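You operate a simulated robot arm through the tools that you are given. There is no shell and no other tool.

You run a simulated two-armed robot. Do the job below in one go: nothing can be reset, and whatever is moved stays where it is left.

TASK
Press a dowel 10 mm deep into the glued yellow block.
Fine: set the depth dial for it; grey slide back out and the block into the wooden tray; no more glue; the white switch and the other blocks end as they began.

Only the result counts: the job must be done as asked and must still hold three seconds after the hand-in. Knocking over, shifting, dropping, spilling or breaking anything else fails it.

THE ROBOT
Two 7-joint arms with two-finger grippers on one trunk that stands fixed in place. Base frame: the origin is at the foot of the trunk, x ahead of it, y to its left, z up; the work surface is at about z = 880. Units: mm, degrees, N and s.
The left shoulder is at [30, 175, 1304], the right one opposite. With the tool pointing down near the work surface each hand reaches from about 100 to 820 mm from the base axis, measured 20 degrees to its own side. Payload 2.94 kg a hand.
Tool frame (each hand has its own): the origin (TCP) lies between the finger pads and is the grasp point; the fingertips stand 30 mm ahead of it; z points along the fingers, y is the line along which they close. The gripper opens to 138 mm. The gripper's body begins 109 mm behind the TCP.
Orientation is that of the tool frame in the base frame, as a unit quaternion [w, x, y, z]. With the fingers straight down and closing along the base's y, the tool's x points along the base's -x, its y along +y and its z along -z.

THE INTERFACE
- The arms move only by the tool jog_arm. It takes "left_deltas", "right_deltas" or both (then of equal length, played together; a hand with none holds still); each is a list of rows, each a list of 7 numbers: the shift along the tool's x, y, z in mm, then the turn, a rotation vector about the tool's x, y, z in degrees, then the finger opening in mm, from 0 to 138. In form: [[dx, dy, dz, wx, wy, wz, fingers], ...]. A call has 1 to 20 rows; each row is the pose to reach, as a shift and turn from the pose commanded when the call began, along the tool's axes at that moment. A row lasts 0.2 s, in which the tool goes at most 50 mm and 8.6 degrees; a call with a longer step from one row to the next is refused whole, and so is a gripper value outside its range. Where a pose cannot be reached the arm comes as near as it can. A force on the tool above 40 N (or 10 N above the force at the start of the call, whichever is more), or a blocked arm, ends the call early, and 0.2 s more pass. Each finger halts on what it meets, pressing with about 41 N; the grip force reading is that of the motor and also rises with nothing between the fingers. The clock runs only during rows and for 0.2 s after the last one: add rows that repeat a pose to give the fingers time. The reply holds the time, the measured pose of the TCP, the force on the tool along the base axes, the opening and the grip force, in the units named above and with some noise, with the torque about the TCP (base axes, N m) and any sound that the robot's microphone picked up.
- Cameras (640 x 400 px; columns grow to the right, rows downward): "scene" is now at [76.6, 27.7, 1781.4]; the picture's right is [0.34, -0.94, 0.00], its down [-0.69, -0.24, -0.69] and it looks along [0.65, 0.23, -0.73] (base axes); focal length 323 px, centre (320, 200). "left" rides on the left gripper at [71, -19, -146] in its tool frame; the picture's right is [0.26, 0.96, 0.00], its down [-0.85, 0.23, -0.48] and it looks along [-0.46, 0.12, 0.88] (tool axes); focal length 280 px, centre (320, 200). "right" rides on the right gripper at [71, 19, -146] in its tool frame; the picture's right is [-0.26, 0.97, 0.00], its down [-0.85, -0.23, -0.48] and it looks along [-0.46, -0.12, 0.88] (tool axes); focal length 280 px, centre (320, 200). There is no depth. A picture from a camera that has moved, and an enlarged one, comes with that camera's place and axes in the base frame and with its lens.
- get_image(camera): a new picture of that camera. It takes no simulated time.
- slide_trunk(by): slides the trunk up (or, below 0, down) by that many mm; the arms and the scene camera ride with it, the base frame stays. It gives what a move gives, with no picture.
- pan_tilt(pan, tilt): turns the head with the scene camera to pan (to the left, within 120 degrees either way) and tilt (down, from -29 to 69), counted from straight ahead of the robot. It gives what a move gives.
- inspect(camera, box): a new picture of the part [left, top, right, bottom] of that camera's present view, enlarged. It takes no simulated time.
- hand_in(): hands the job in; it is judged then, once.

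Nothing tells you positions but the pictures and the camera data. Unless the task says otherwise, let go and move clear before handing in.

The tools are called after ">>>" by a JSON object that holds its "method" and its "body". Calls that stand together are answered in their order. jog_arm: Moves the arms, as the interface text tells. Its arguments: {"type":"object","properties":{"left_deltas":{"type":"array"},"right_deltas":{"type":"array"}},"required":[]} The other tools are called the same way: slide_trunk (by) slides the trunk up or down; pan_tilt (pan, tilt) turns the head that bears the scene camera; get_image (camera) takes a picture; inspect (camera, box) takes an enlarged picture of a part of a camera's view; hand_in () hands the job in.

At the start:

```text
time_s: 0.0
left_position: [465.9, 525.7, 1330.0]
left_orientation: [-0.001, 0.0, 1.0, 0.0]
left_force: [-0.7, 0.2, -0.8]
left_torque: [0.01, 0.02, -0.01]
left_grip_width: 138.0
left_finger_force: 0.0
right_position: [509.6, -18.2, 1228.7]
right_orientation: [0.0, 0.001, 1.0, 0.0]
right_force: [-0.2, 0.2, -0.6]
right_torque: [0.01, 0.02, 0.03]
right_grip_width: 138.1
right_finger_force: 0.1
trunk travel left (down, up): [-475.0, 259.0]
head pan, tilt: [19.6, 46.7]
```

scene: 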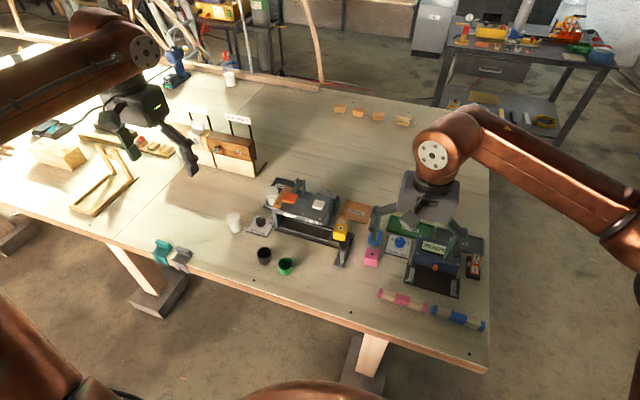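
right: 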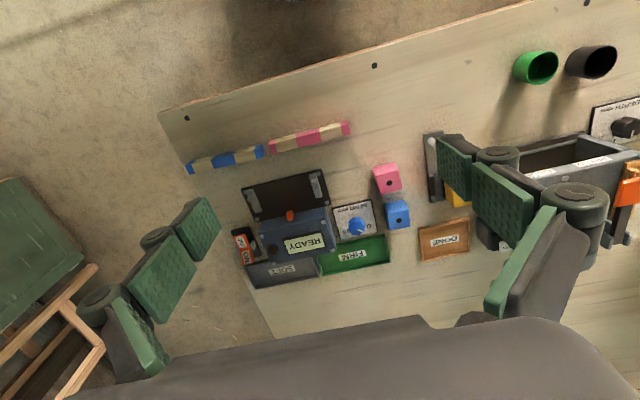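
left: 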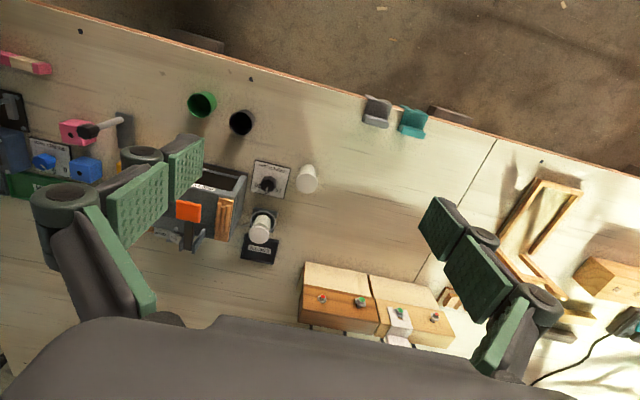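

I see a table with a press-like machine in the middle, with a yellow block, a dial, trays and switches around it. I'll look closer at everything before moving.

>>> {"method": "inspect", "body": {"camera": "scene", "box": [220, 160, 380, 280]}}

>>> {"method": "inspect", "body": {"camera": "scene", "box": [350, 180, 510, 340]}}

>>> {"method": "inspect", "body": {"camera": "right", "box": [400, 40, 640, 260]}}

>>> {"method": "inspect", "body": {"camera": "left", "box": [140, 80, 340, 270]}}

>>> {"method": "inspect", "body": {"camera": "right", "box": [200, 100, 480, 300]}}

>>> {"method": "inspect", "body": {"camera": "scene", "box": [160, 90, 320, 210]}}

```text
3.33 times, centred on (300, 220) of scene
camera zoom: at [76.6, 27.7, 1781.4], right [0.34, -0.94, 0.0], down [-0.69, -0.24, -0.69], along [0.65, 0.23, -0.73], focal length 1075 px, centre (387, 133)
```

zoom: 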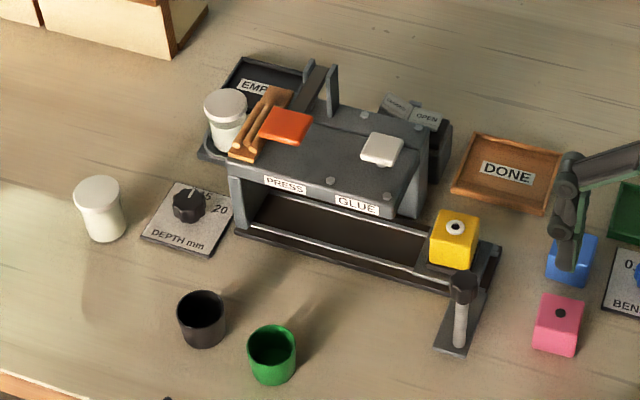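

```text
2.50 times, centred on (430, 260) of scene
camera zoom: at [76.6, 27.7, 1781.4], right [0.34, -0.94, 0.0], down [-0.69, -0.24, -0.69], along [0.65, 0.23, -0.73], focal length 806 px, centre (45, 50)
```

zoom: 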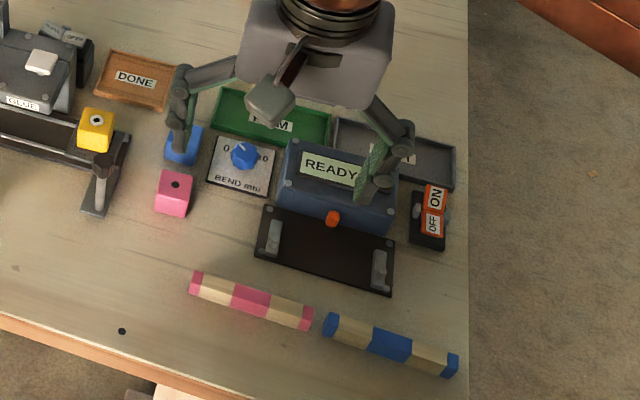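

```text
1.82 times, centred on (520, 150) of right
camera zoom: at [438.6, 0.4, 1373.6], right [0.26, 0.97, 0.0], down [0.85, -0.23, 0.47], along [0.46, -0.12, -0.88], focal length 510 px, centre (-44, 291)
```

zoom: 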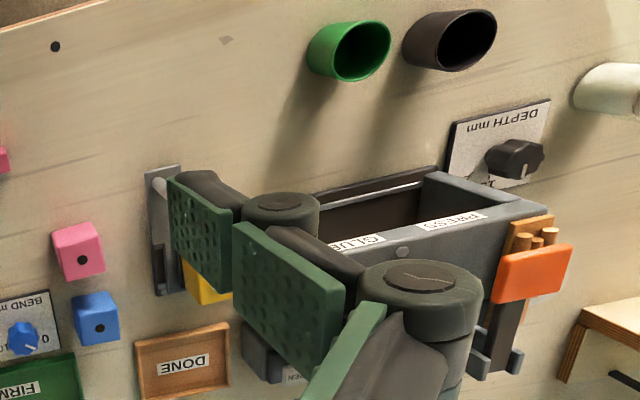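

```text
2.11 times, centred on (240, 175) of left
camera zoom: at [397.1, 506.7, 1475.0], right [-0.26, 0.96, 0.0], down [0.85, 0.23, 0.48], along [0.46, 0.12, -0.88], focal length 590 px, centre (488, 253)
```

zoom: 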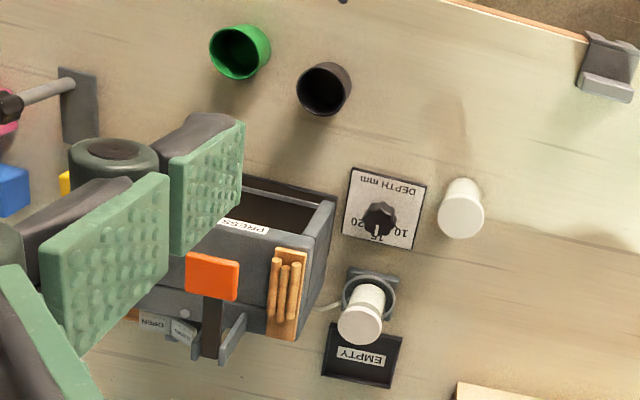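

```text
2.00 times, centred on (340, 200) of right
camera zoom: at [438.6, 0.4, 1373.6], right [0.26, 0.97, 0.0], down [0.85, -0.23, 0.47], along [0.46, -0.12, -0.88], focal length 561 px, centre (280, 200)
```

zoom: 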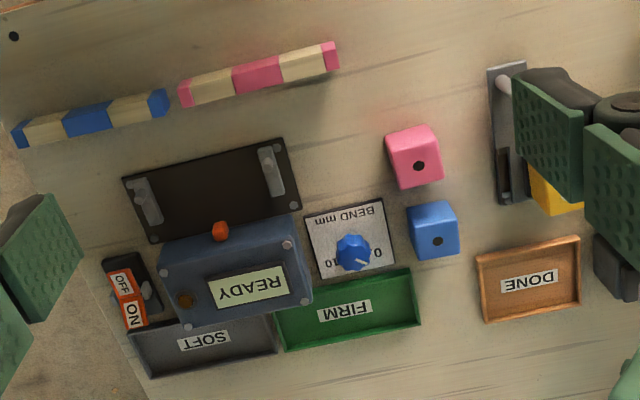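

```text
3.33 times, centred on (240, 150) of scene
camera zoom: at [76.6, 27.7, 1781.4], right [0.34, -0.94, 0.0], down [-0.69, -0.24, -0.69], along [0.65, 0.23, -0.73], focal length 1075 px, centre (587, 367)
```

zoom: 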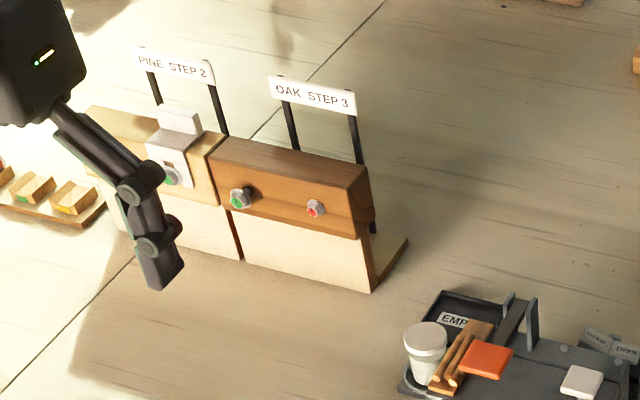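

The machine (PRESS/GLUE, with a grey slide holding the yellow block at its right end) sits around x≈700, y≈180–400. The dials, trays and the other blocks are to the right. I'll move the right hand clear and bring the left hand over the machine for a better view.

>>> {"method": "jog_arm", "body": {"left_deltas": [[-14, -40, 0, 0, 0, 0, 138], [-28, -80, 0, 0, 0, 0, 138], [-42, -120, 0, 0, 0, 0, 138], [-56, -160, 0, 0, 0, 0, 138], [-70, -200, 0, 0, 0, 0, 138], [-85, -240, 0, 0, 0, 0, 138], [-85, -280, 0, 0, 0, 0, 138], [-85, -280, 0, 0, 0, 0, 138]], "right_deltas": [[0, -40, 0, 0, 0, 0, 138], [0, -80, 0, 0, 0, 0, 138], [0, -120, 0, 0, 0, 0, 138], [0, -160, 0, 0, 0, 0, 138], [0, -200, 0, 0, 0, 0, 138], [0, -240, 0, 0, 0, 0, 138], [0, -240, 0, 0, 0, 0, 138], [0, -240, 0, 0, 0, 0, 138]]}}

>>> {"method": "get_image", "body": {"camera": "left"}}

>>> {"method": "get_image", "body": {"camera": "right"}}

>>> {"method": "get_image", "body": {"camera": "scene"}}

```text
time_s: 1.8
left_position: [549.2, 289.3, 1330.8]
left_orientation: [0.0, -0.002, 1.0, -0.001]
left_force: [0.4, 0.3, -0.1]
left_torque: [0.02, 0.02, -0.01]
left_grip_width: 138.2
left_finger_force: 0.0
left hand out of reach, approached as far as the arm can: row 6, 7, 8
right_position: [513.1, -261.6, 1225.3]
right_orientation: [-0.001, 0.0, 1.0, 0.0]
right_force: [-0.6, 0.7, -0.2]
right_torque: [0.0, 0.01, -0.02]
right_grip_width: 138.1
right_finger_force: 0.0
trunk travel left (down, up): [-475.0, 259.0]
head pan, tilt: [19.6, 46.7]
```

```text
taken
camera left: at [479.8, 270.6, 1475.9], right [-0.26, 0.96, 0.0], down [0.85, 0.23, 0.48], along [0.46, 0.13, -0.88], focal length 280 px, centre (320, 200)
```

left: 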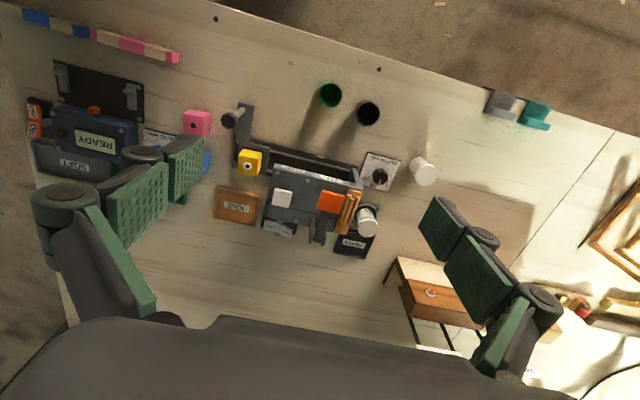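

```text
taken
camera right: at [441.3, -243.3, 1371.1], right [0.26, 0.97, 0.0], down [0.85, -0.23, 0.47], along [0.46, -0.12, -0.88], focal length 280 px, centre (320, 200)
```

right: 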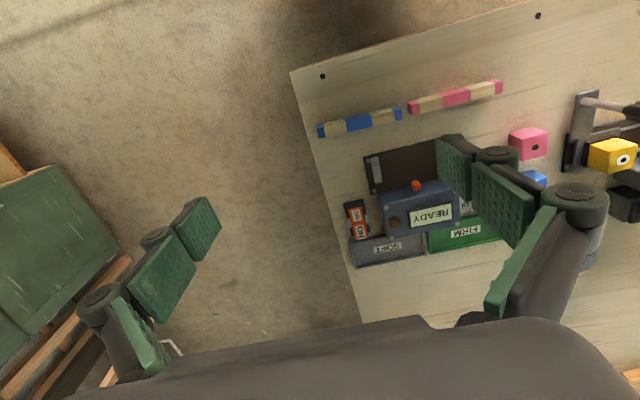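

```text
taken
camera scene: at [77.2, 26.5, 1781.4], right [0.34, -0.94, 0.0], down [-0.69, -0.24, -0.69], along [0.65, 0.23, -0.73], focal length 323 px, centre (320, 200)
```

scene: 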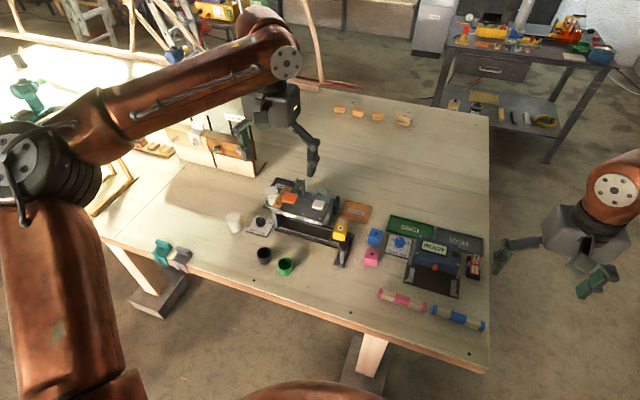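

Now the machine is clearly in view between the left fingers. I'll zoom in on it from both cameras.

>>> {"method": "inspect", "body": {"camera": "left", "box": [220, 80, 400, 260]}}

>>> {"method": "inspect", "body": {"camera": "left", "box": [300, 140, 400, 260]}}

>>> {"method": "inspect", "body": {"camera": "left", "box": [200, 90, 300, 240]}}

>>> {"method": "inspect", "body": {"camera": "scene", "box": [240, 170, 360, 270]}}

>>> {"method": "inspect", "body": {"camera": "scene", "box": [340, 190, 500, 300]}}

>>> {"method": "inspect", "body": {"camera": "left", "box": [340, 140, 400, 200]}}

```text
2.22 times, centred on (310, 170) of left
camera zoom: at [479.8, 270.6, 1475.9], right [-0.26, 0.96, 0.0], down [0.85, 0.23, 0.48], along [0.46, 0.13, -0.88], focal length 623 px, centre (342, 267)
```

zoom: 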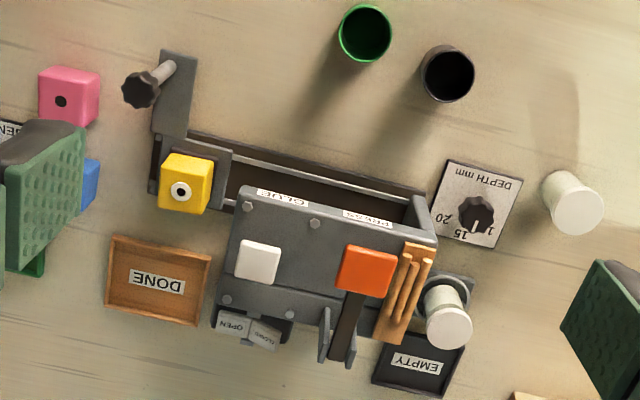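

```text
3.33 times, centred on (350, 200) of left
camera zoom: at [479.8, 270.6, 1475.9], right [-0.26, 0.96, 0.0], down [0.85, 0.23, 0.48], along [0.46, 0.13, -0.88], focal length 935 px, centre (220, 200)
```

zoom: 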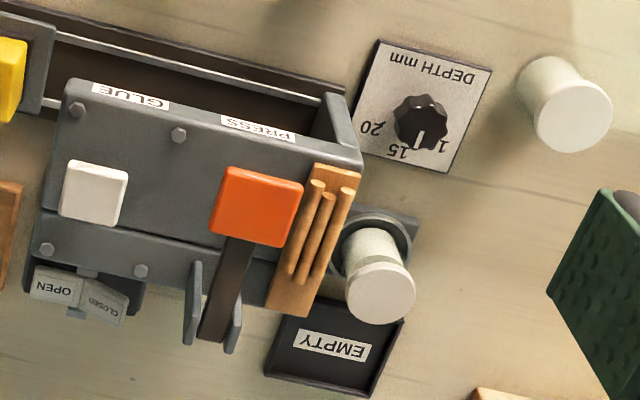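

```text
2.67 times, centred on (250, 165) of left
camera zoom: at [479.8, 270.6, 1475.9], right [-0.26, 0.96, 0.0], down [0.85, 0.23, 0.48], along [0.46, 0.13, -0.88], focal length 748 px, centre (507, 293)
```

zoom: 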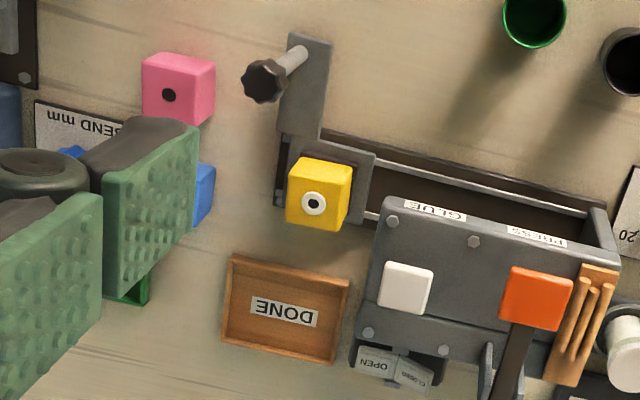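

```text
4.00 times, centred on (300, 220) of scene
camera zoom: at [77.2, 26.5, 1781.4], right [0.34, -0.94, 0.0], down [-0.69, -0.24, -0.69], along [0.65, 0.23, -0.73], focal length 1290 px, centre (400, 120)
```

zoom: 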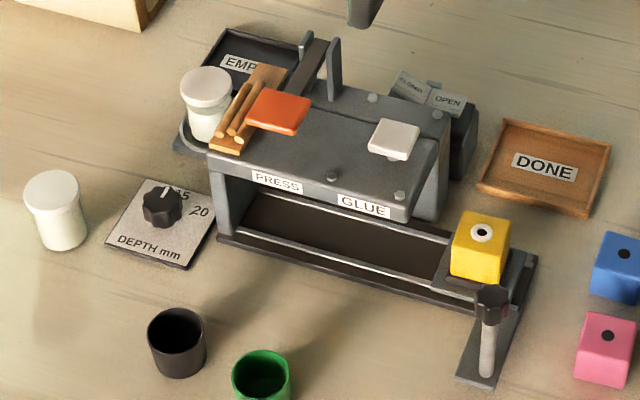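

```text
3.64 times, centred on (420, 245) of scene
camera zoom: at [77.2, 26.5, 1781.4], right [0.34, -0.94, 0.0], down [-0.69, -0.24, -0.69], along [0.65, 0.23, -0.73], focal length 1173 px, centre (-44, 36)
```

zoom: 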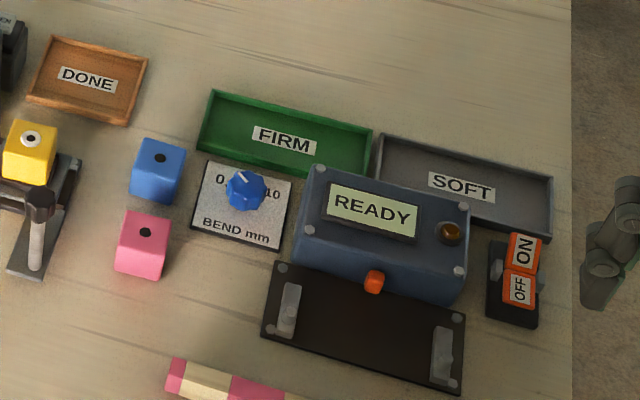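

```text
6.67 times, centred on (370, 170) of left
camera zoom: at [479.8, 270.6, 1475.9], right [-0.26, 0.96, 0.0], down [0.85, 0.23, 0.48], along [0.46, 0.13, -0.88], focal length 1869 px, centre (-13, 400)
```

zoom: 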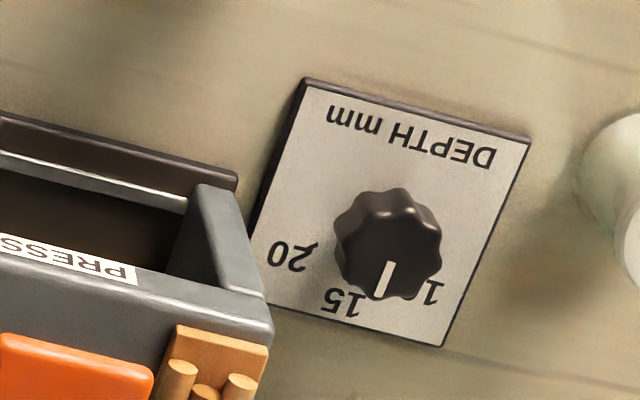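

The yellow block sits in the slide nest with a glue ring around its hole. The depth dial is left of the press, pointing somewhere near 10–15. I'll lower the left hand for close views of the dial and press parts.

>>> {"method": "jog_arm", "body": {"left_deltas": [[-2, 20, 40, 0, 0, 0, 138], [-4, 40, 80, 0, 0, 0, 138], [-6, 60, 120, 0, 0, 0, 138], [-8, 80, 150, 0, 0, 0, 138], [-10, 110, 180, 0, 0, 0, 138], [-10, 110, 180, 0, 0, 0, 138]]}}

>>> {"method": "get_image", "body": {"camera": "left"}}

>>> {"method": "inspect", "body": {"camera": "left", "box": [200, 100, 440, 260]}}

```text
time_s: 3.2
left_position: [562.0, 400.3, 1151.0]
left_orientation: [0.0, 0.0, 1.0, 0.001]
left_force: [0.0, -0.5, 0.2]
left_torque: [0.02, -0.03, -0.01]
left_grip_width: 137.9
left_finger_force: 0.1
right_position: [513.2, -261.3, 1226.5]
right_orientation: [0.0, 0.0, 1.0, 0.001]
right_force: [0.3, 0.3, 0.5]
right_torque: [0.03, -0.02, 0.02]
right_grip_width: 137.9
right_finger_force: 0.1
trunk travel left (down, up): [-475.0, 259.0]
head pan, tilt: [19.6, 46.7]
```

```text
taken
camera left: at [492.6, 380.7, 1296.1], right [-0.26, 0.96, 0.0], down [0.85, 0.23, 0.48], along [0.46, 0.13, -0.88], focal length 280 px, centre (320, 200)
```

left: 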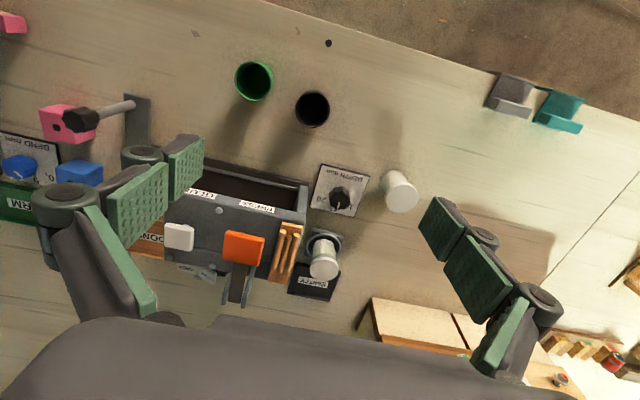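

```text
2.50 times, centred on (320, 180) of left
camera zoom: at [492.6, 380.7, 1296.1], right [-0.26, 0.96, 0.0], down [0.85, 0.23, 0.48], along [0.46, 0.13, -0.88], focal length 701 px, centre (320, 250)
```

zoom: 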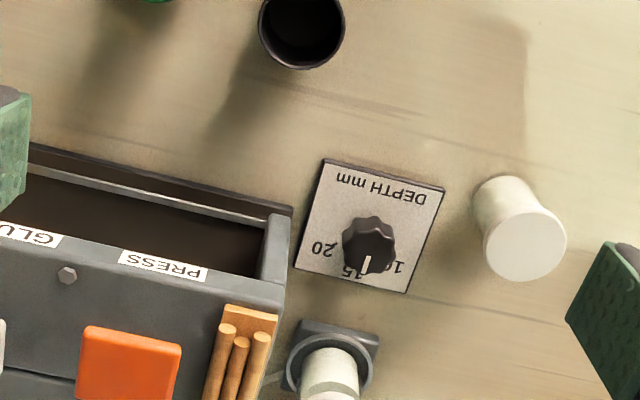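

>>> {"method": "inspect", "body": {"camera": "left", "box": [305, 155, 375, 220]}}

>>> {"method": "inspect", "body": {"camera": "left", "box": [210, 200, 350, 310]}}

>>> {"method": "inspect", "body": {"camera": "scene", "box": [230, 170, 290, 240]}}

```text
6.15 times, centred on (340, 188) of left
camera zoom: at [492.6, 380.7, 1296.1], right [-0.26, 0.96, 0.0], down [0.85, 0.23, 0.48], along [0.46, 0.13, -0.88], focal length 1726 px, centre (197, 277)
```

zoom: 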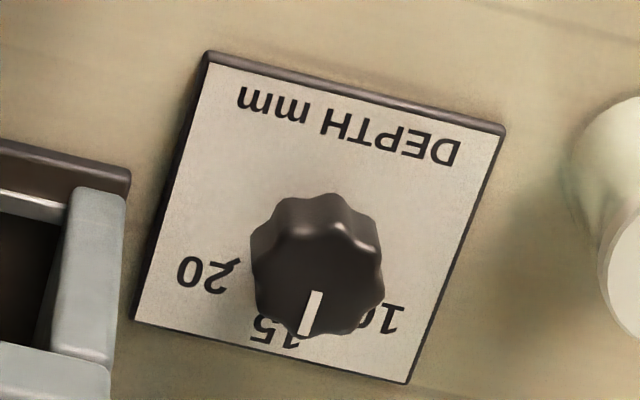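

```text
3.64 times, centred on (280, 255) of left
camera zoom: at [492.6, 380.7, 1296.1], right [-0.26, 0.96, 0.0], down [0.85, 0.23, 0.48], along [0.46, 0.13, -0.88], focal length 1020 px, centre (466, 0)
```

zoom: 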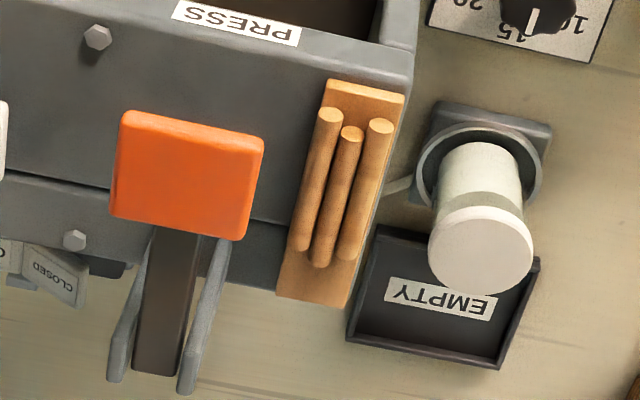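

```text
5.71 times, centred on (260, 205) of scene
camera zoom: at [76.2, 26.4, 1781.5], right [0.34, -0.94, 0.0], down [-0.69, -0.24, -0.69], along [0.65, 0.23, -0.73], focal length 1844 px, centre (663, 171)
```

zoom: 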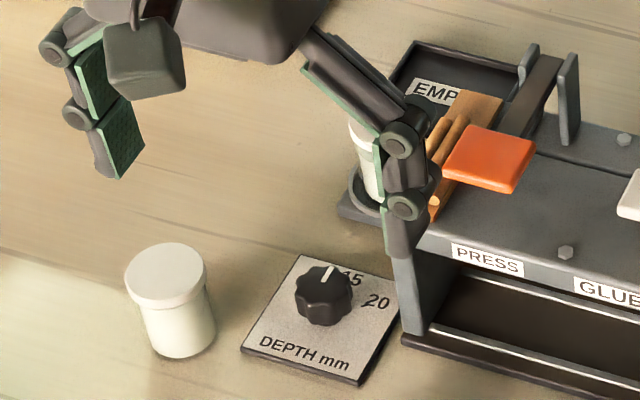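

The depth dial points at about 15; the 10 mark is to the left of it as read from the front. I'll look more closely at the rocker (OPEN/CLOSED), the tunnel and the other white box before touching anything.

>>> {"method": "inspect", "body": {"camera": "scene", "box": [320, 180, 365, 220]}}

>>> {"method": "inspect", "body": {"camera": "scene", "box": [270, 200, 360, 270]}}

>>> {"method": "inspect", "body": {"camera": "left", "box": [150, 180, 260, 310]}}

>>> {"method": "jog_arm", "body": {"right_deltas": [[0, 40, 0, 0, 0, 0, 138], [0, 80, 0, 0, 0, 0, 138], [0, 120, 0, 0, 0, 0, 138], [0, 160, 0, 0, 0, 0, 138], [0, 200, 0, 0, 0, 0, 138], [0, 240, 0, 0, 0, 0, 138], [0, 270, 0, 0, 0, 0, 138], [0, 300, 0, 0, 0, 0, 138], [0, 300, 0, 0, 0, 0, 138]]}}

>>> {"method": "get_image", "body": {"camera": "right"}}

```text
10.00 times, centred on (342, 200) of scene
camera zoom: at [76.2, 26.4, 1781.5], right [0.34, -0.94, 0.0], down [-0.69, -0.24, -0.69], along [0.65, 0.23, -0.73], focal length 3226 px, centre (95, 200)
```

zoom: 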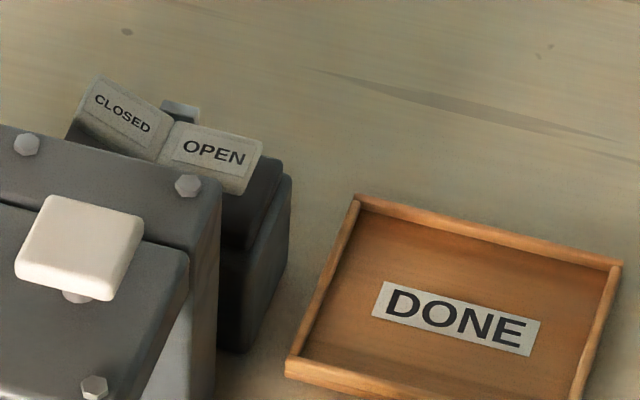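

```text
5.71 times, centred on (315, 235) of scene
camera zoom: at [76.2, 26.4, 1781.5], right [0.34, -0.94, 0.0], down [-0.69, -0.24, -0.69], along [0.65, 0.23, -0.73], focal length 1844 px, centre (349, 0)
```

zoom: 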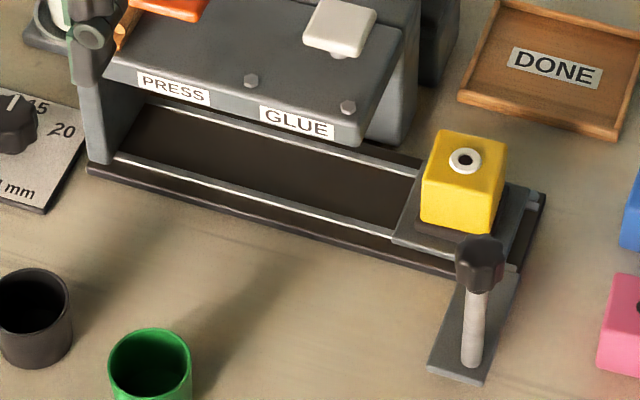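

```text
3.08 times, centred on (205, 245) of left
camera zoom: at [492.6, 380.7, 1296.1], right [-0.26, 0.96, 0.0], down [0.85, 0.23, 0.48], along [0.46, 0.13, -0.88], focal length 863 px, centre (674, 62)
```

zoom: 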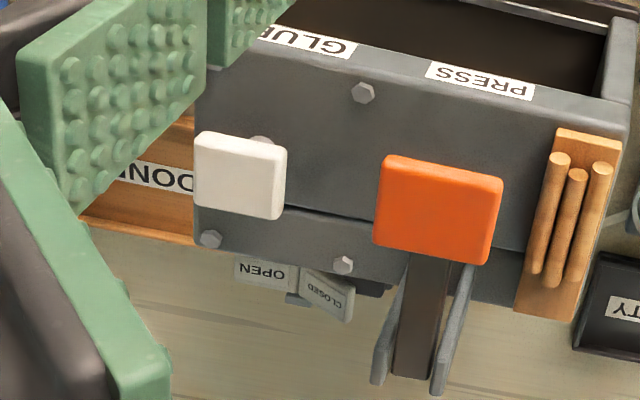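

```text
time_s: 5.2
left_position: [564.5, 400.4, 1150.3]
left_orientation: [0.0, 0.0, 1.0, 0.0]
left_force: [0.4, 0.1, -0.1]
left_torque: [0.04, 0.01, 0.01]
left_grip_width: 137.8
left_finger_force: 0.0
right_position: [510.7, 42.7, 1227.1]
right_orientation: [0.0, 0.0, 1.0, 0.001]
right_force: [-0.1, -0.2, -0.1]
right_torque: [0.03, -0.02, 0.01]
right_grip_width: 138.1
right_finger_force: 0.2
trunk travel left (down, up): [-475.0, 259.0]
head pan, tilt: [19.6, 46.7]
```

```text
taken
camera right: at [439.1, 60.8, 1373.6], right [0.26, 0.96, 0.0], down [0.85, -0.23, 0.47], along [0.46, -0.12, -0.88], focal length 280 px, centre (320, 200)
```

right: 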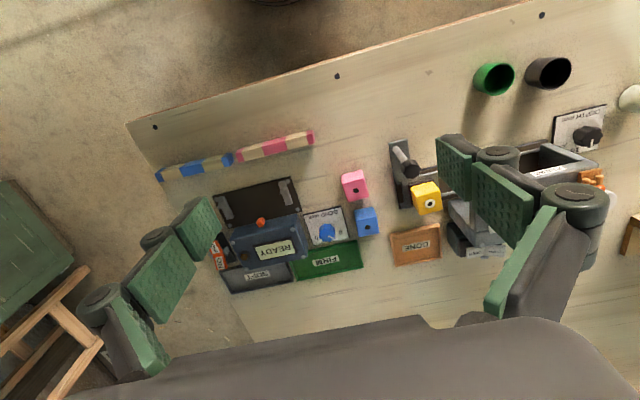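

The rocker at the back reads OPEN/CLOSED and looks like a glue valve, so I will leave it alone. Next I'll pitch the left hand to look under the press top and see how the slide, ram and any stop are arranged.

>>> {"method": "jog_arm", "body": {"left_deltas": [[7, -22, 28, 0, -7.5, 0, 138], [15, -43, 57, 0, -15, 0, 138], [22, -65, 85, 0, -22.5, 0, 138], [29, -87, 113, 0, -30, 0, 138], [37, -108, 142, 0, -37.5, 0, 138], [44, -130, 170, 0, -45, 0, 138], [44, -130, 170, 0, -45, 0, 138]], "right_deltas": [[0, -30, 0, 0, 0, 0, 138], [0, -60, 0, 0, 0, 0, 138], [0, -90, 0, 0, 0, 0, 138], [0, -120, 0, 0, 0, 0, 138], [0, -150, 0, 0, 0, 0, 138], [0, -180, 0, 0, 0, 0, 138], [0, -200, 0, 0, 0, 0, 138]]}}

>>> {"method": "get_image", "body": {"camera": "left"}}

```text
time_s: 6.8
left_position: [512.2, 284.1, 1005.3]
left_orientation: [0.382, 0.0, 0.924, -0.001]
left_force: [-0.3, -0.2, 0.5]
left_torque: [-0.04, 0.02, -0.02]
left_grip_width: 137.8
left_finger_force: 0.0
left hand out of reach, approached as far as the arm can: row 6, 7
right_position: [511.4, -157.5, 1226.0]
right_orientation: [0.0, 0.0, 1.0, 0.0]
right_force: [-0.2, 0.6, -1.1]
right_torque: [-0.03, 0.02, -0.01]
right_grip_width: 138.1
right_finger_force: 0.0
trunk travel left (down, up): [-475.0, 259.0]
head pan, tilt: [19.6, 46.7]
```

```text
taken
camera left: at [358.9, 265.1, 1058.8], right [-0.19, 0.96, -0.19], down [0.26, 0.23, 0.94], along [0.95, 0.12, -0.3], focal length 280 px, centre (320, 200)
```

left: 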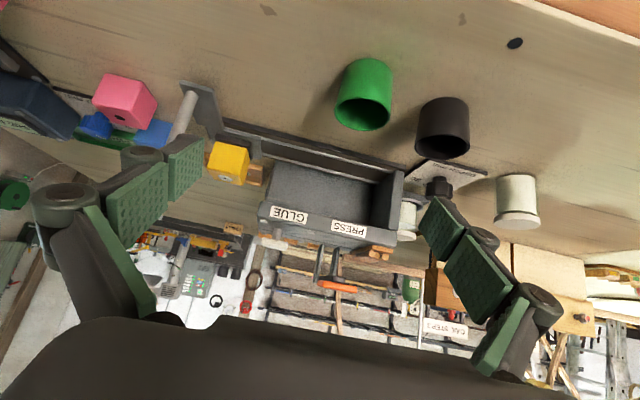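

>>> {"method": "inspect", "body": {"camera": "left", "box": [160, 80, 420, 300]}}

>>> {"method": "inspect", "body": {"camera": "left", "box": [240, 140, 420, 260]}}

>>> {"method": "inspect", "body": {"camera": "left", "box": [160, 70, 290, 200]}}

```text
1.82 times, centred on (290, 190) of left
camera zoom: at [358.9, 265.1, 1058.8], right [-0.19, 0.96, -0.19], down [0.26, 0.23, 0.94], along [0.95, 0.12, -0.3], focal length 510 px, centre (374, 218)
```

zoom: 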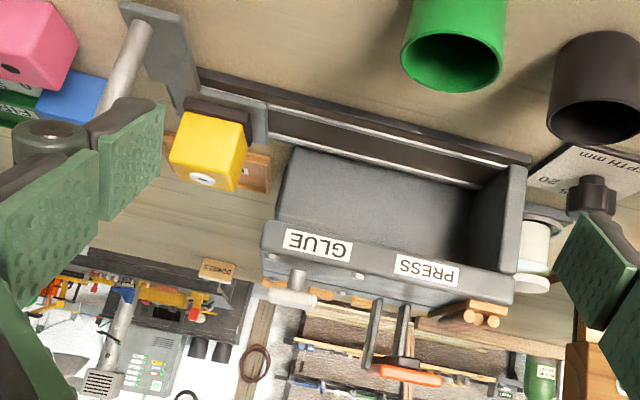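

```text
3.33 times, centred on (330, 200) of left
camera zoom: at [358.9, 265.1, 1058.8], right [-0.19, 0.96, -0.19], down [0.26, 0.23, 0.94], along [0.95, 0.12, -0.3], focal length 935 px, centre (287, 200)
```

zoom: 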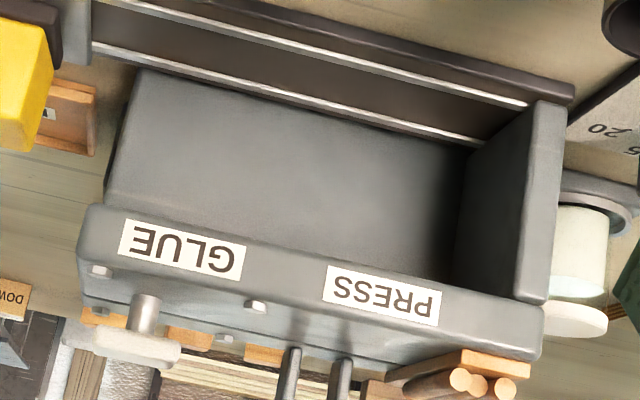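

```text
3.08 times, centred on (225, 135) of left
camera zoom: at [358.9, 265.1, 1058.8], right [-0.19, 0.96, -0.19], down [0.26, 0.23, 0.94], along [0.95, 0.12, -0.3], focal length 863 px, centre (612, 400)
```

zoom: 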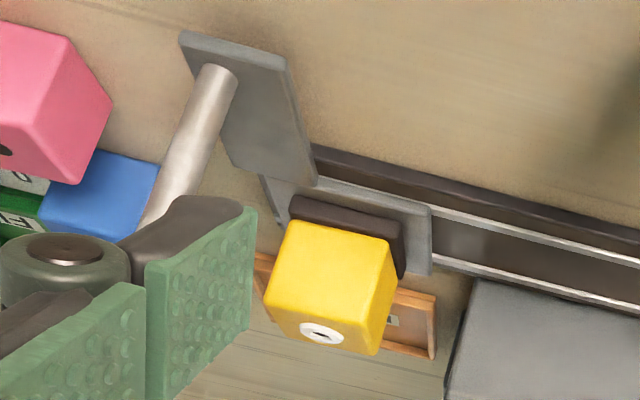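

The press is a C-frame open at the front; the slide carries the block along y under GLUE and then PRESS, up to the end wall. I'll start with the dial: bring the left hand upright, then yaw so the fingers close along x over the knob, which I estimate at (681, 462), top z≈918.

>>> {"method": "jog_arm", "body": {"left_deltas": [[-22, 20, -8, 0, 7.5, 0, 120], [-45, 40, -16, 0, 15, 0, 110], [-67, 60, -25, 0, 22.5, 0, 100], [-90, 80, -33, 0, 30, 0, 90], [-112, 100, -41, 0, 37.5, 0, 80], [-134, 120, -49, 0, 45, 0, 70], [-134, 120, -49, 0, 45, 0, 70]]}}

>>> {"method": "jog_arm", "body": {"left_deltas": [[-5, 8, 0, 0, 0, 8, 70], [-10, 16, 0, 0, 0, 16, 70], [-15, 24, 0, 0, 0, 24, 70], [-20, 32, 0, 0, 0, 32, 70], [-25, 40, 0, 0, 0, 40, 70], [-30, 44, 0, 0, 0, 48, 70], [-40, 50, 0, 0, 0, 56, 70], [-55, 56, 0, 0, 0, 64, 70], [-70, 58, 0, 0, 0, 72, 70], [-90, 58, 10, 0, 0, 81, 70], [-105, 58, 20, 0, 0, 89.5, 70], [-105, 58, 20, 0, 0, 89.5, 70]]}}

>>> {"method": "get_image", "body": {"camera": "left"}}

>>> {"method": "get_image", "body": {"camera": "scene"}}

```text
time_s: 8.4
left_position: [570.8, 403.1, 1134.8]
left_orientation: [0.0, 0.0, 1.0, 0.002]
left_force: [0.6, -0.6, 0.2]
left_torque: [-0.02, 0.04, 0.01]
left_grip_width: 70.3
left_finger_force: 0.0
right_position: [511.6, -156.9, 1226.0]
right_orientation: [0.0, 0.0, 1.0, 0.001]
right_force: [-0.2, -0.3, -0.1]
right_torque: [-0.01, -0.05, 0.0]
right_grip_width: 138.1
right_finger_force: 0.2
trunk travel left (down, up): [-475.0, 259.0]
head pan, tilt: [19.6, 46.7]
```

```text
refused: row 10 steps farther than a row can; nothing moved
```

```text
taken
camera left: at [500.8, 384.6, 1280.4], right [-0.26, 0.97, 0.0], down [0.85, 0.23, 0.48], along [0.46, 0.12, -0.88], focal length 280 px, centre (320, 200)
```

left: 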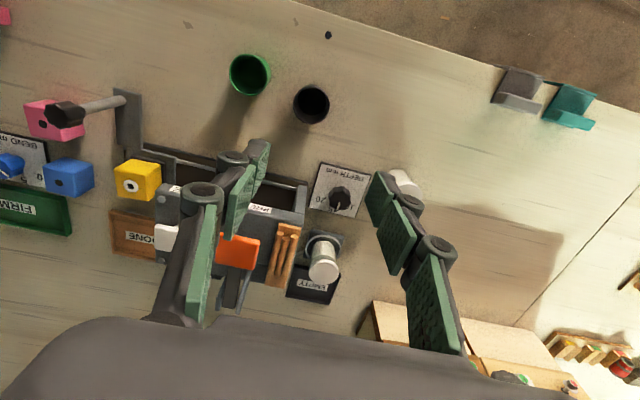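

```text
taken
camera scene: at [75.5, 27.0, 1781.5], right [0.34, -0.94, 0.0], down [-0.69, -0.24, -0.69], along [0.65, 0.23, -0.73], focal length 323 px, centre (320, 200)
```

scene: 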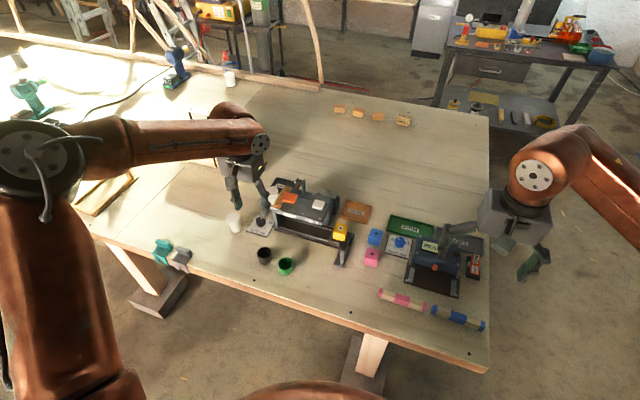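

The yaw call was refused because one turn step was too big, so I'll redo it with smaller steps.

>>> {"method": "jog_arm", "body": {"left_deltas": [[-5, 8, 0, 0, 0, 8, 70], [-10, 16, 0, 0, 0, 16, 70], [-15, 24, 0, 0, 0, 24, 70], [-20, 32, 0, 0, 0, 32, 70], [-25, 40, 0, 0, 0, 40, 70], [-30, 44, 0, 0, 0, 48, 70], [-40, 50, 0, 0, 0, 56, 70], [-55, 56, 0, 0, 0, 64, 70], [-70, 58, 0, 0, 0, 72, 70], [-85, 58, 10, 0, 0, 80, 70], [-98, 58, 20, 0, 0, 88, 70], [-105, 58, 20, 0, 0, 90, 70], [-105, 58, 20, 0, 0, 90, 70]]}}

>>> {"method": "get_image", "body": {"camera": "left"}}

>>> {"method": "inspect", "body": {"camera": "scene", "box": [200, 130, 320, 250]}}

```text
time_s: 11.2
left_position: [605.6, 465.9, 1130.3]
left_orientation: [0.001, 0.706, 0.708, 0.001]
left_force: [0.1, -0.1, 0.0]
left_torque: [-0.03, 0.01, -0.01]
left_grip_width: 69.8
left_finger_force: 0.0
left hand out of reach, approached as far as the arm can: row 7, 8, 9, 10, 11, 12, 13
right_position: [511.7, -158.2, 1225.9]
right_orientation: [-0.001, 0.0, 1.0, 0.0]
right_force: [-0.5, 0.7, 0.5]
right_torque: [-0.03, 0.02, 0.01]
right_grip_width: 138.1
right_finger_force: 0.0
trunk travel left (down, up): [-475.0, 259.0]
head pan, tilt: [19.6, 46.7]
```

```text
taken
camera left: at [587.4, 537.5, 1276.0], right [0.97, 0.26, 0.0], down [0.23, -0.85, 0.48], along [0.13, -0.46, -0.88], focal length 280 px, centre (320, 200)
```

left: 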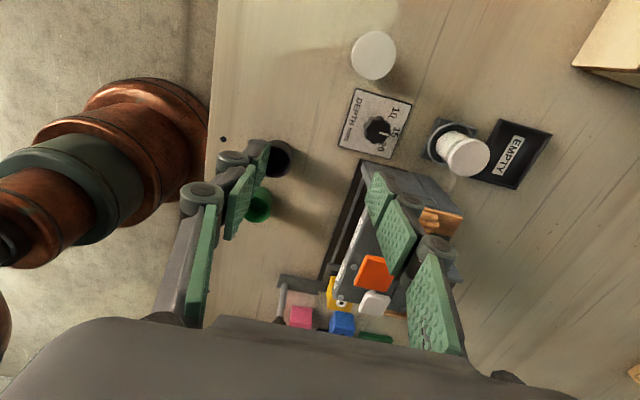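

```text
3.33 times, centred on (260, 190) of scene
camera zoom: at [76.7, 27.5, 1781.4], right [0.34, -0.94, 0.0], down [-0.69, -0.24, -0.69], along [0.65, 0.23, -0.73], focal length 1075 px, centre (520, 233)
```

zoom: 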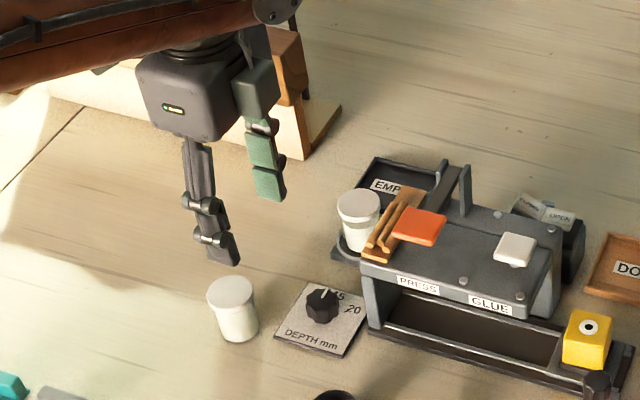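

The left hand is at its height-limited reach, since reach shrinks when the hand is high. I'll raise the trunk 100 mm so that working heights are nearer shoulder level, then lower and extend toward the dial.

>>> {"method": "slide_trunk", "body": {"by": 100}}

>>> {"method": "jog_arm", "body": {"left_deltas": [[0, 0, 40, 0, 0, 0, 70], [0, 0, 80, 0, 0, 0, 70], [0, 0, 120, 0, 0, 0, 70], [0, 0, 145, 0, 0, 0, 70], [0, 35, 145, 0, 0, 0, 70], [-3, 76, 145, 0, 0, 0, 70], [-3, 76, 145, 0, 0, 0, 70]]}}

>>> {"method": "get_image", "body": {"camera": "left"}}

```text
time_s: 12.5
left_position: [601.7, 464.5, 1241.9]
left_orientation: [0.007, 0.707, 0.707, 0.007]
left_force: [-0.3, -0.4, 0.1]
left_torque: [0.01, -0.02, -0.01]
left_grip_width: 69.7
left_finger_force: 0.0
right_position: [511.4, -159.3, 1327.8]
right_orientation: [-0.001, 0.0, 1.0, -0.001]
right_force: [0.7, 0.7, -0.3]
right_torque: [0.0, 0.03, -0.02]
right_grip_width: 138.2
right_finger_force: 0.1
trunk travel left (down, up): [-575.0, 159.0]
head pan, tilt: [19.6, 46.7]
```

```text
time_s: 14.1
left_position: [567.1, 465.9, 1147.1]
left_orientation: [0.008, 0.707, 0.707, 0.008]
left_force: [-0.3, -0.2, 0.0]
left_torque: [0.0, 0.01, 0.0]
left_grip_width: 69.9
left_finger_force: 0.0
left hand out of reach, approached as far as the arm can: row 1, 2, 3, 4, 5, 6, 7
right_position: [509.8, -158.1, 1329.5]
right_orientation: [-0.001, -0.001, 1.0, -0.001]
right_force: [1.1, 0.0, -0.5]
right_torque: [-0.01, 0.0, -0.02]
right_grip_width: 137.9
right_finger_force: 0.2
trunk travel left (down, up): [-575.0, 159.0]
head pan, tilt: [19.6, 46.7]
```

```text
taken
camera left: at [545.9, 538.0, 1293.1], right [0.96, 0.26, 0.02], down [0.22, -0.85, 0.48], along [0.14, -0.46, -0.88], focal length 280 px, centre (320, 200)
```

left: 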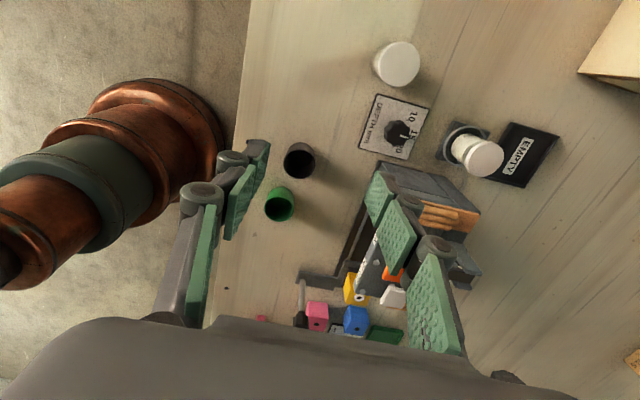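

Raising the trunk made reach worse, not better, so I'll put it back and test how reach depends on the hand's yaw.

>>> {"method": "slide_trunk", "body": {"by": -100}}

>>> {"method": "jog_arm", "body": {"left_deltas": [[0, 20, 0, 0, 0, 0, 70], [0, 40, 0, 0, 0, 0, 70], [0, 40, 0, 0, 0, 0, 70]]}}

```text
time_s: 15.5
left_position: [567.5, 464.6, 1049.1]
left_orientation: [0.007, 0.707, 0.707, 0.008]
left_force: [-1.0, -0.4, 0.7]
left_torque: [0.01, -0.03, -0.01]
left_grip_width: 69.9
left_finger_force: 0.1
right_position: [510.3, -158.2, 1229.2]
right_orientation: [0.0, 0.0, 1.0, 0.0]
right_force: [0.6, 0.0, -0.5]
right_torque: [-0.01, 0.0, -0.01]
right_grip_width: 138.3
right_finger_force: 0.1
trunk travel left (down, up): [-475.0, 259.0]
head pan, tilt: [19.6, 46.7]
```

```text
time_s: 16.3
left_position: [587.4, 465.9, 1059.0]
left_orientation: [0.009, 0.707, 0.707, 0.008]
left_force: [-0.7, -0.3, 0.7]
left_torque: [0.03, -0.01, -0.06]
left_grip_width: 70.2
left_finger_force: 0.0
left hand out of reach, approached as far as the arm can: row 1, 2, 3
right_position: [510.3, -157.8, 1228.0]
right_orientation: [-0.001, 0.0, 1.0, 0.001]
right_force: [-0.9, 0.5, 0.3]
right_torque: [0.03, 0.01, 0.02]
right_grip_width: 137.9
right_finger_force: 0.0
trunk travel left (down, up): [-475.0, 259.0]
head pan, tilt: [19.6, 46.7]
```

>>> {"method": "jog_arm", "body": {"left_deltas": [[0, 0, 0, 0, 0, -8, 70], [0, 0, 0, 0, 0, -16, 70], [0, 0, 0, 0, 0, -24, 70], [0, 0, 0, 0, 0, -32, 70], [0, 0, 0, 0, 0, -40, 70], [0, 0, 0, 0, 0, -45, 70], [0, 20, 0, 0, 0, -45, 70], [0, 40, 0, 0, 0, -45, 70], [0, 40, 0, 0, 0, -45, 70]]}}

>>> {"method": "get_image", "body": {"camera": "scene"}}

```text
time_s: 18.3
left_position: [592.2, 466.8, 1071.8]
left_orientation: [0.011, 0.383, 0.924, 0.005]
left_force: [-0.4, -0.6, 0.4]
left_torque: [0.0, 0.01, -0.01]
left_grip_width: 70.0
left_finger_force: 0.0
left hand out of reach, approached as far as the arm can: row 7, 8, 9
right_position: [510.0, -157.8, 1229.3]
right_orientation: [-0.001, 0.0, 1.0, 0.0]
right_force: [0.8, -0.2, -0.7]
right_torque: [0.06, 0.03, -0.04]
right_grip_width: 138.1
right_finger_force: 0.1
trunk travel left (down, up): [-475.0, 259.0]
head pan, tilt: [19.6, 46.7]
```

```text
taken
camera scene: at [76.7, 27.4, 1781.4], right [0.34, -0.94, 0.0], down [-0.69, -0.24, -0.69], along [0.65, 0.23, -0.73], focal length 323 px, centre (320, 200)
```

scene: 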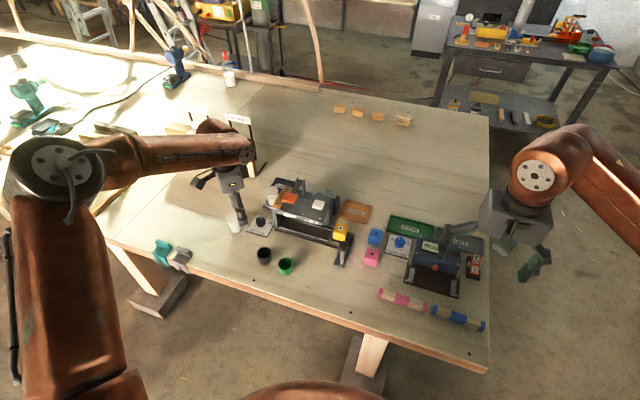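

Yaw is not the limit, so it's the arm posture. I'll probe by pulling in slightly and lowering to see how reach changes nearer the work surface.

>>> {"method": "jog_arm", "body": {"left_deltas": [[7, -7, 20, 0, 0, 0, 70], [14, -14, 40, 0, 0, 0, 70], [14, -14, 60, 0, 0, 0, 70], [14, -14, 75, 0, 0, 0, 70], [14, -14, 75, 0, 0, 0, 70]]}}

>>> {"method": "get_image", "body": {"camera": "scene"}}

```text
time_s: 19.5
left_position: [555.2, 466.2, 1005.6]
left_orientation: [0.01, 0.382, 0.924, 0.004]
left_force: [0.3, -0.8, -0.3]
left_torque: [-0.01, 0.0, -0.02]
left_grip_width: 70.2
left_finger_force: 0.0
left hand out of reach, approached as far as the arm can: row 3, 4, 5
right_position: [509.5, -159.6, 1228.0]
right_orientation: [-0.001, 0.0, 1.0, -0.001]
right_force: [-0.7, -0.2, 0.5]
right_torque: [-0.01, -0.02, 0.0]
right_grip_width: 137.8
right_finger_force: 0.3
trunk travel left (down, up): [-475.0, 259.0]
head pan, tilt: [19.6, 46.7]
```

```text
taken
camera scene: at [76.7, 27.3, 1781.4], right [0.34, -0.94, 0.0], down [-0.69, -0.24, -0.69], along [0.65, 0.23, -0.73], focal length 323 px, centre (320, 200)
```

scene: 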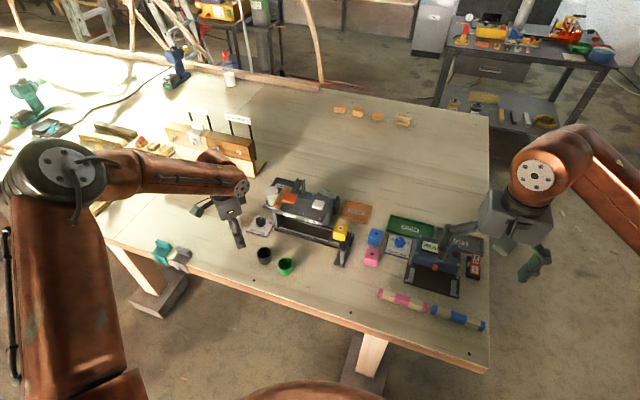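

The elbow seems to have swung up into a poor posture. I'll go back toward the starting area on the left and then come out low, checking whether the arm unfolds better.

>>> {"method": "jog_arm", "body": {"left_deltas": [[0, 0, -40, 0, 0, -8, 70], [0, 0, -80, 0, 0, -16, 70], [20, 20, -120, 0, 0, -24, 70], [40, 40, -160, 0, 0, -32, 70], [60, 60, -200, 0, 0, -40, 70], [80, 80, -240, 0, 0, -45, 70], [105, 25, -280, 0, 0, -45, 70], [110, 0, -320, 0, 0, -45, 70], [110, 0, -320, 0, 0, -45, 70]]}}

>>> {"method": "get_image", "body": {"camera": "scene"}}

```text
refused: row 7 steps farther than a row can; nothing moved
```

```text
taken
camera scene: at [76.7, 27.3, 1781.4], right [0.34, -0.94, 0.0], down [-0.69, -0.24, -0.69], along [0.65, 0.23, -0.73], focal length 323 px, centre (320, 200)
```

scene: 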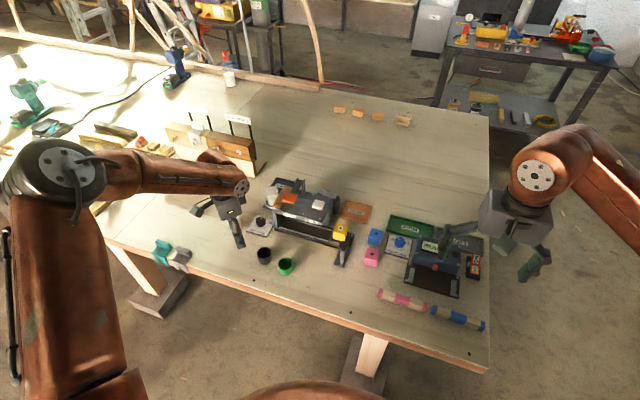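

>>> {"method": "jog_arm", "body": {"left_deltas": [[13, -3, -40, 0, 0, -5.6, 70], [26, -5, -80, 0, 0, -11.2, 70], [40, -8, -120, 0, 0, -16.9, 70], [53, -10, -160, 0, 0, -22.5, 70], [66, -13, -200, 0, 0, -28.1, 70], [79, -16, -240, 0, 0, -33.8, 70], [93, -18, -280, 0, 0, -39.4, 70], [106, -21, -320, 0, 0, -45, 70], [106, -21, -320, 0, 0, -45, 70]]}}

>>> {"method": "get_image", "body": {"camera": "scene"}}

```text
time_s: 21.5
left_position: [459.5, 529.8, 1326.5]
left_orientation: [0.009, -0.001, 1.0, 0.001]
left_force: [0.7, 0.2, 0.3]
left_torque: [0.0, -0.02, 0.0]
left_grip_width: 69.9
left_finger_force: 0.0
right_position: [510.4, -158.7, 1226.9]
right_orientation: [0.0, 0.001, 1.0, 0.0]
right_force: [0.1, 0.5, -0.1]
right_torque: [0.02, 0.01, 0.0]
right_grip_width: 138.2
right_finger_force: 0.1
trunk travel left (down, up): [-475.0, 259.0]
head pan, tilt: [19.6, 46.7]
```

```text
taken
camera scene: at [77.4, 27.8, 1781.3], right [0.34, -0.94, 0.0], down [-0.69, -0.24, -0.69], along [0.65, 0.23, -0.73], focal length 323 px, centre (320, 200)
```

scene: 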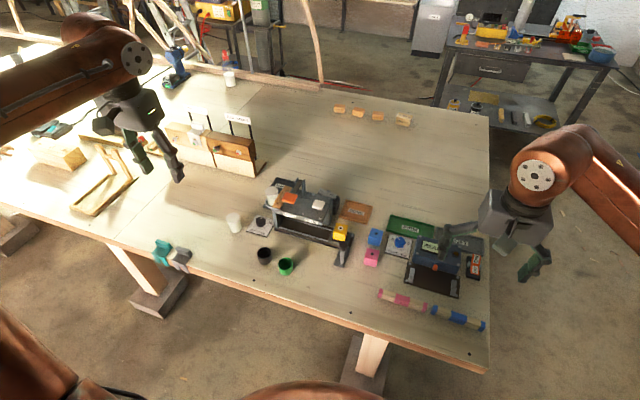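

The arm returned to its starting posture. Since reach dropped as the hand went lower relative to the shoulder, lowering the trunk should help. I'll first raise and retract the right hand, then lower the trunk 250 mm.

>>> {"method": "jog_arm", "body": {"right_deltas": [[22, -28, -25, 0, 0, 0, 138], [44, -56, -50, 0, 0, 0, 138], [66, -84, -75, 0, 0, 0, 138], [88, -112, -100, 0, 0, 0, 138], [110, -140, -120, 0, 0, 0, 138], [110, -140, -120, 0, 0, 0, 138]]}}

>>> {"method": "slide_trunk", "body": {"by": -250}}

>>> {"method": "get_image", "body": {"camera": "scene"}}

```text
time_s: 22.9
left_position: [459.6, 529.2, 1324.7]
left_orientation: [0.01, 0.001, 1.0, 0.0]
left_force: [0.2, 0.4, -0.2]
left_torque: [-0.02, 0.04, 0.01]
left_grip_width: 70.0
left_finger_force: 0.1
right_position: [401.9, -295.8, 1345.6]
right_orientation: [-0.001, 0.0, 1.0, 0.0]
right_force: [1.1, 0.8, -0.7]
right_torque: [-0.06, 0.05, 0.0]
right_grip_width: 138.1
right_finger_force: 0.1
trunk travel left (down, up): [-475.0, 259.0]
head pan, tilt: [19.6, 46.7]
```

```text
time_s: 25.4
left_position: [459.1, 527.9, 1075.0]
left_orientation: [0.01, 0.001, 1.0, 0.0]
left_force: [-0.4, 0.1, 0.3]
left_torque: [-0.02, -0.04, 0.04]
left_grip_width: 70.0
left_finger_force: 0.1
right_position: [399.8, -298.5, 1099.0]
right_orientation: [0.0, 0.001, 1.0, 0.001]
right_force: [-0.8, -0.4, 0.7]
right_torque: [0.0, -0.04, -0.02]
right_grip_width: 138.1
right_finger_force: 0.0
trunk travel left (down, up): [-225.0, 509.0]
head pan, tilt: [19.6, 46.7]
```

```text
taken
camera scene: at [204.5, 27.2, 1527.5], right [0.34, -0.94, 0.0], down [-0.69, -0.24, -0.69], along [0.65, 0.23, -0.73], focal length 323 px, centre (320, 200)
```

scene: 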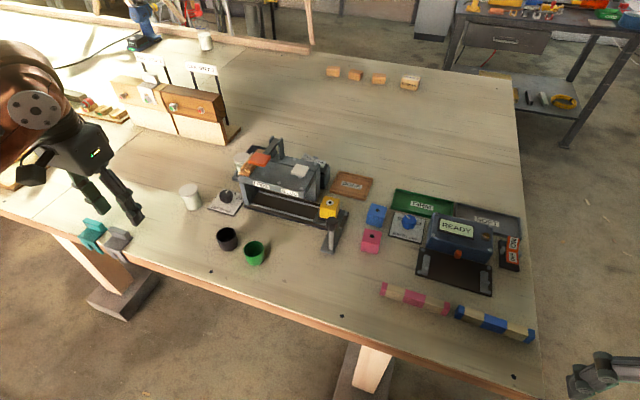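

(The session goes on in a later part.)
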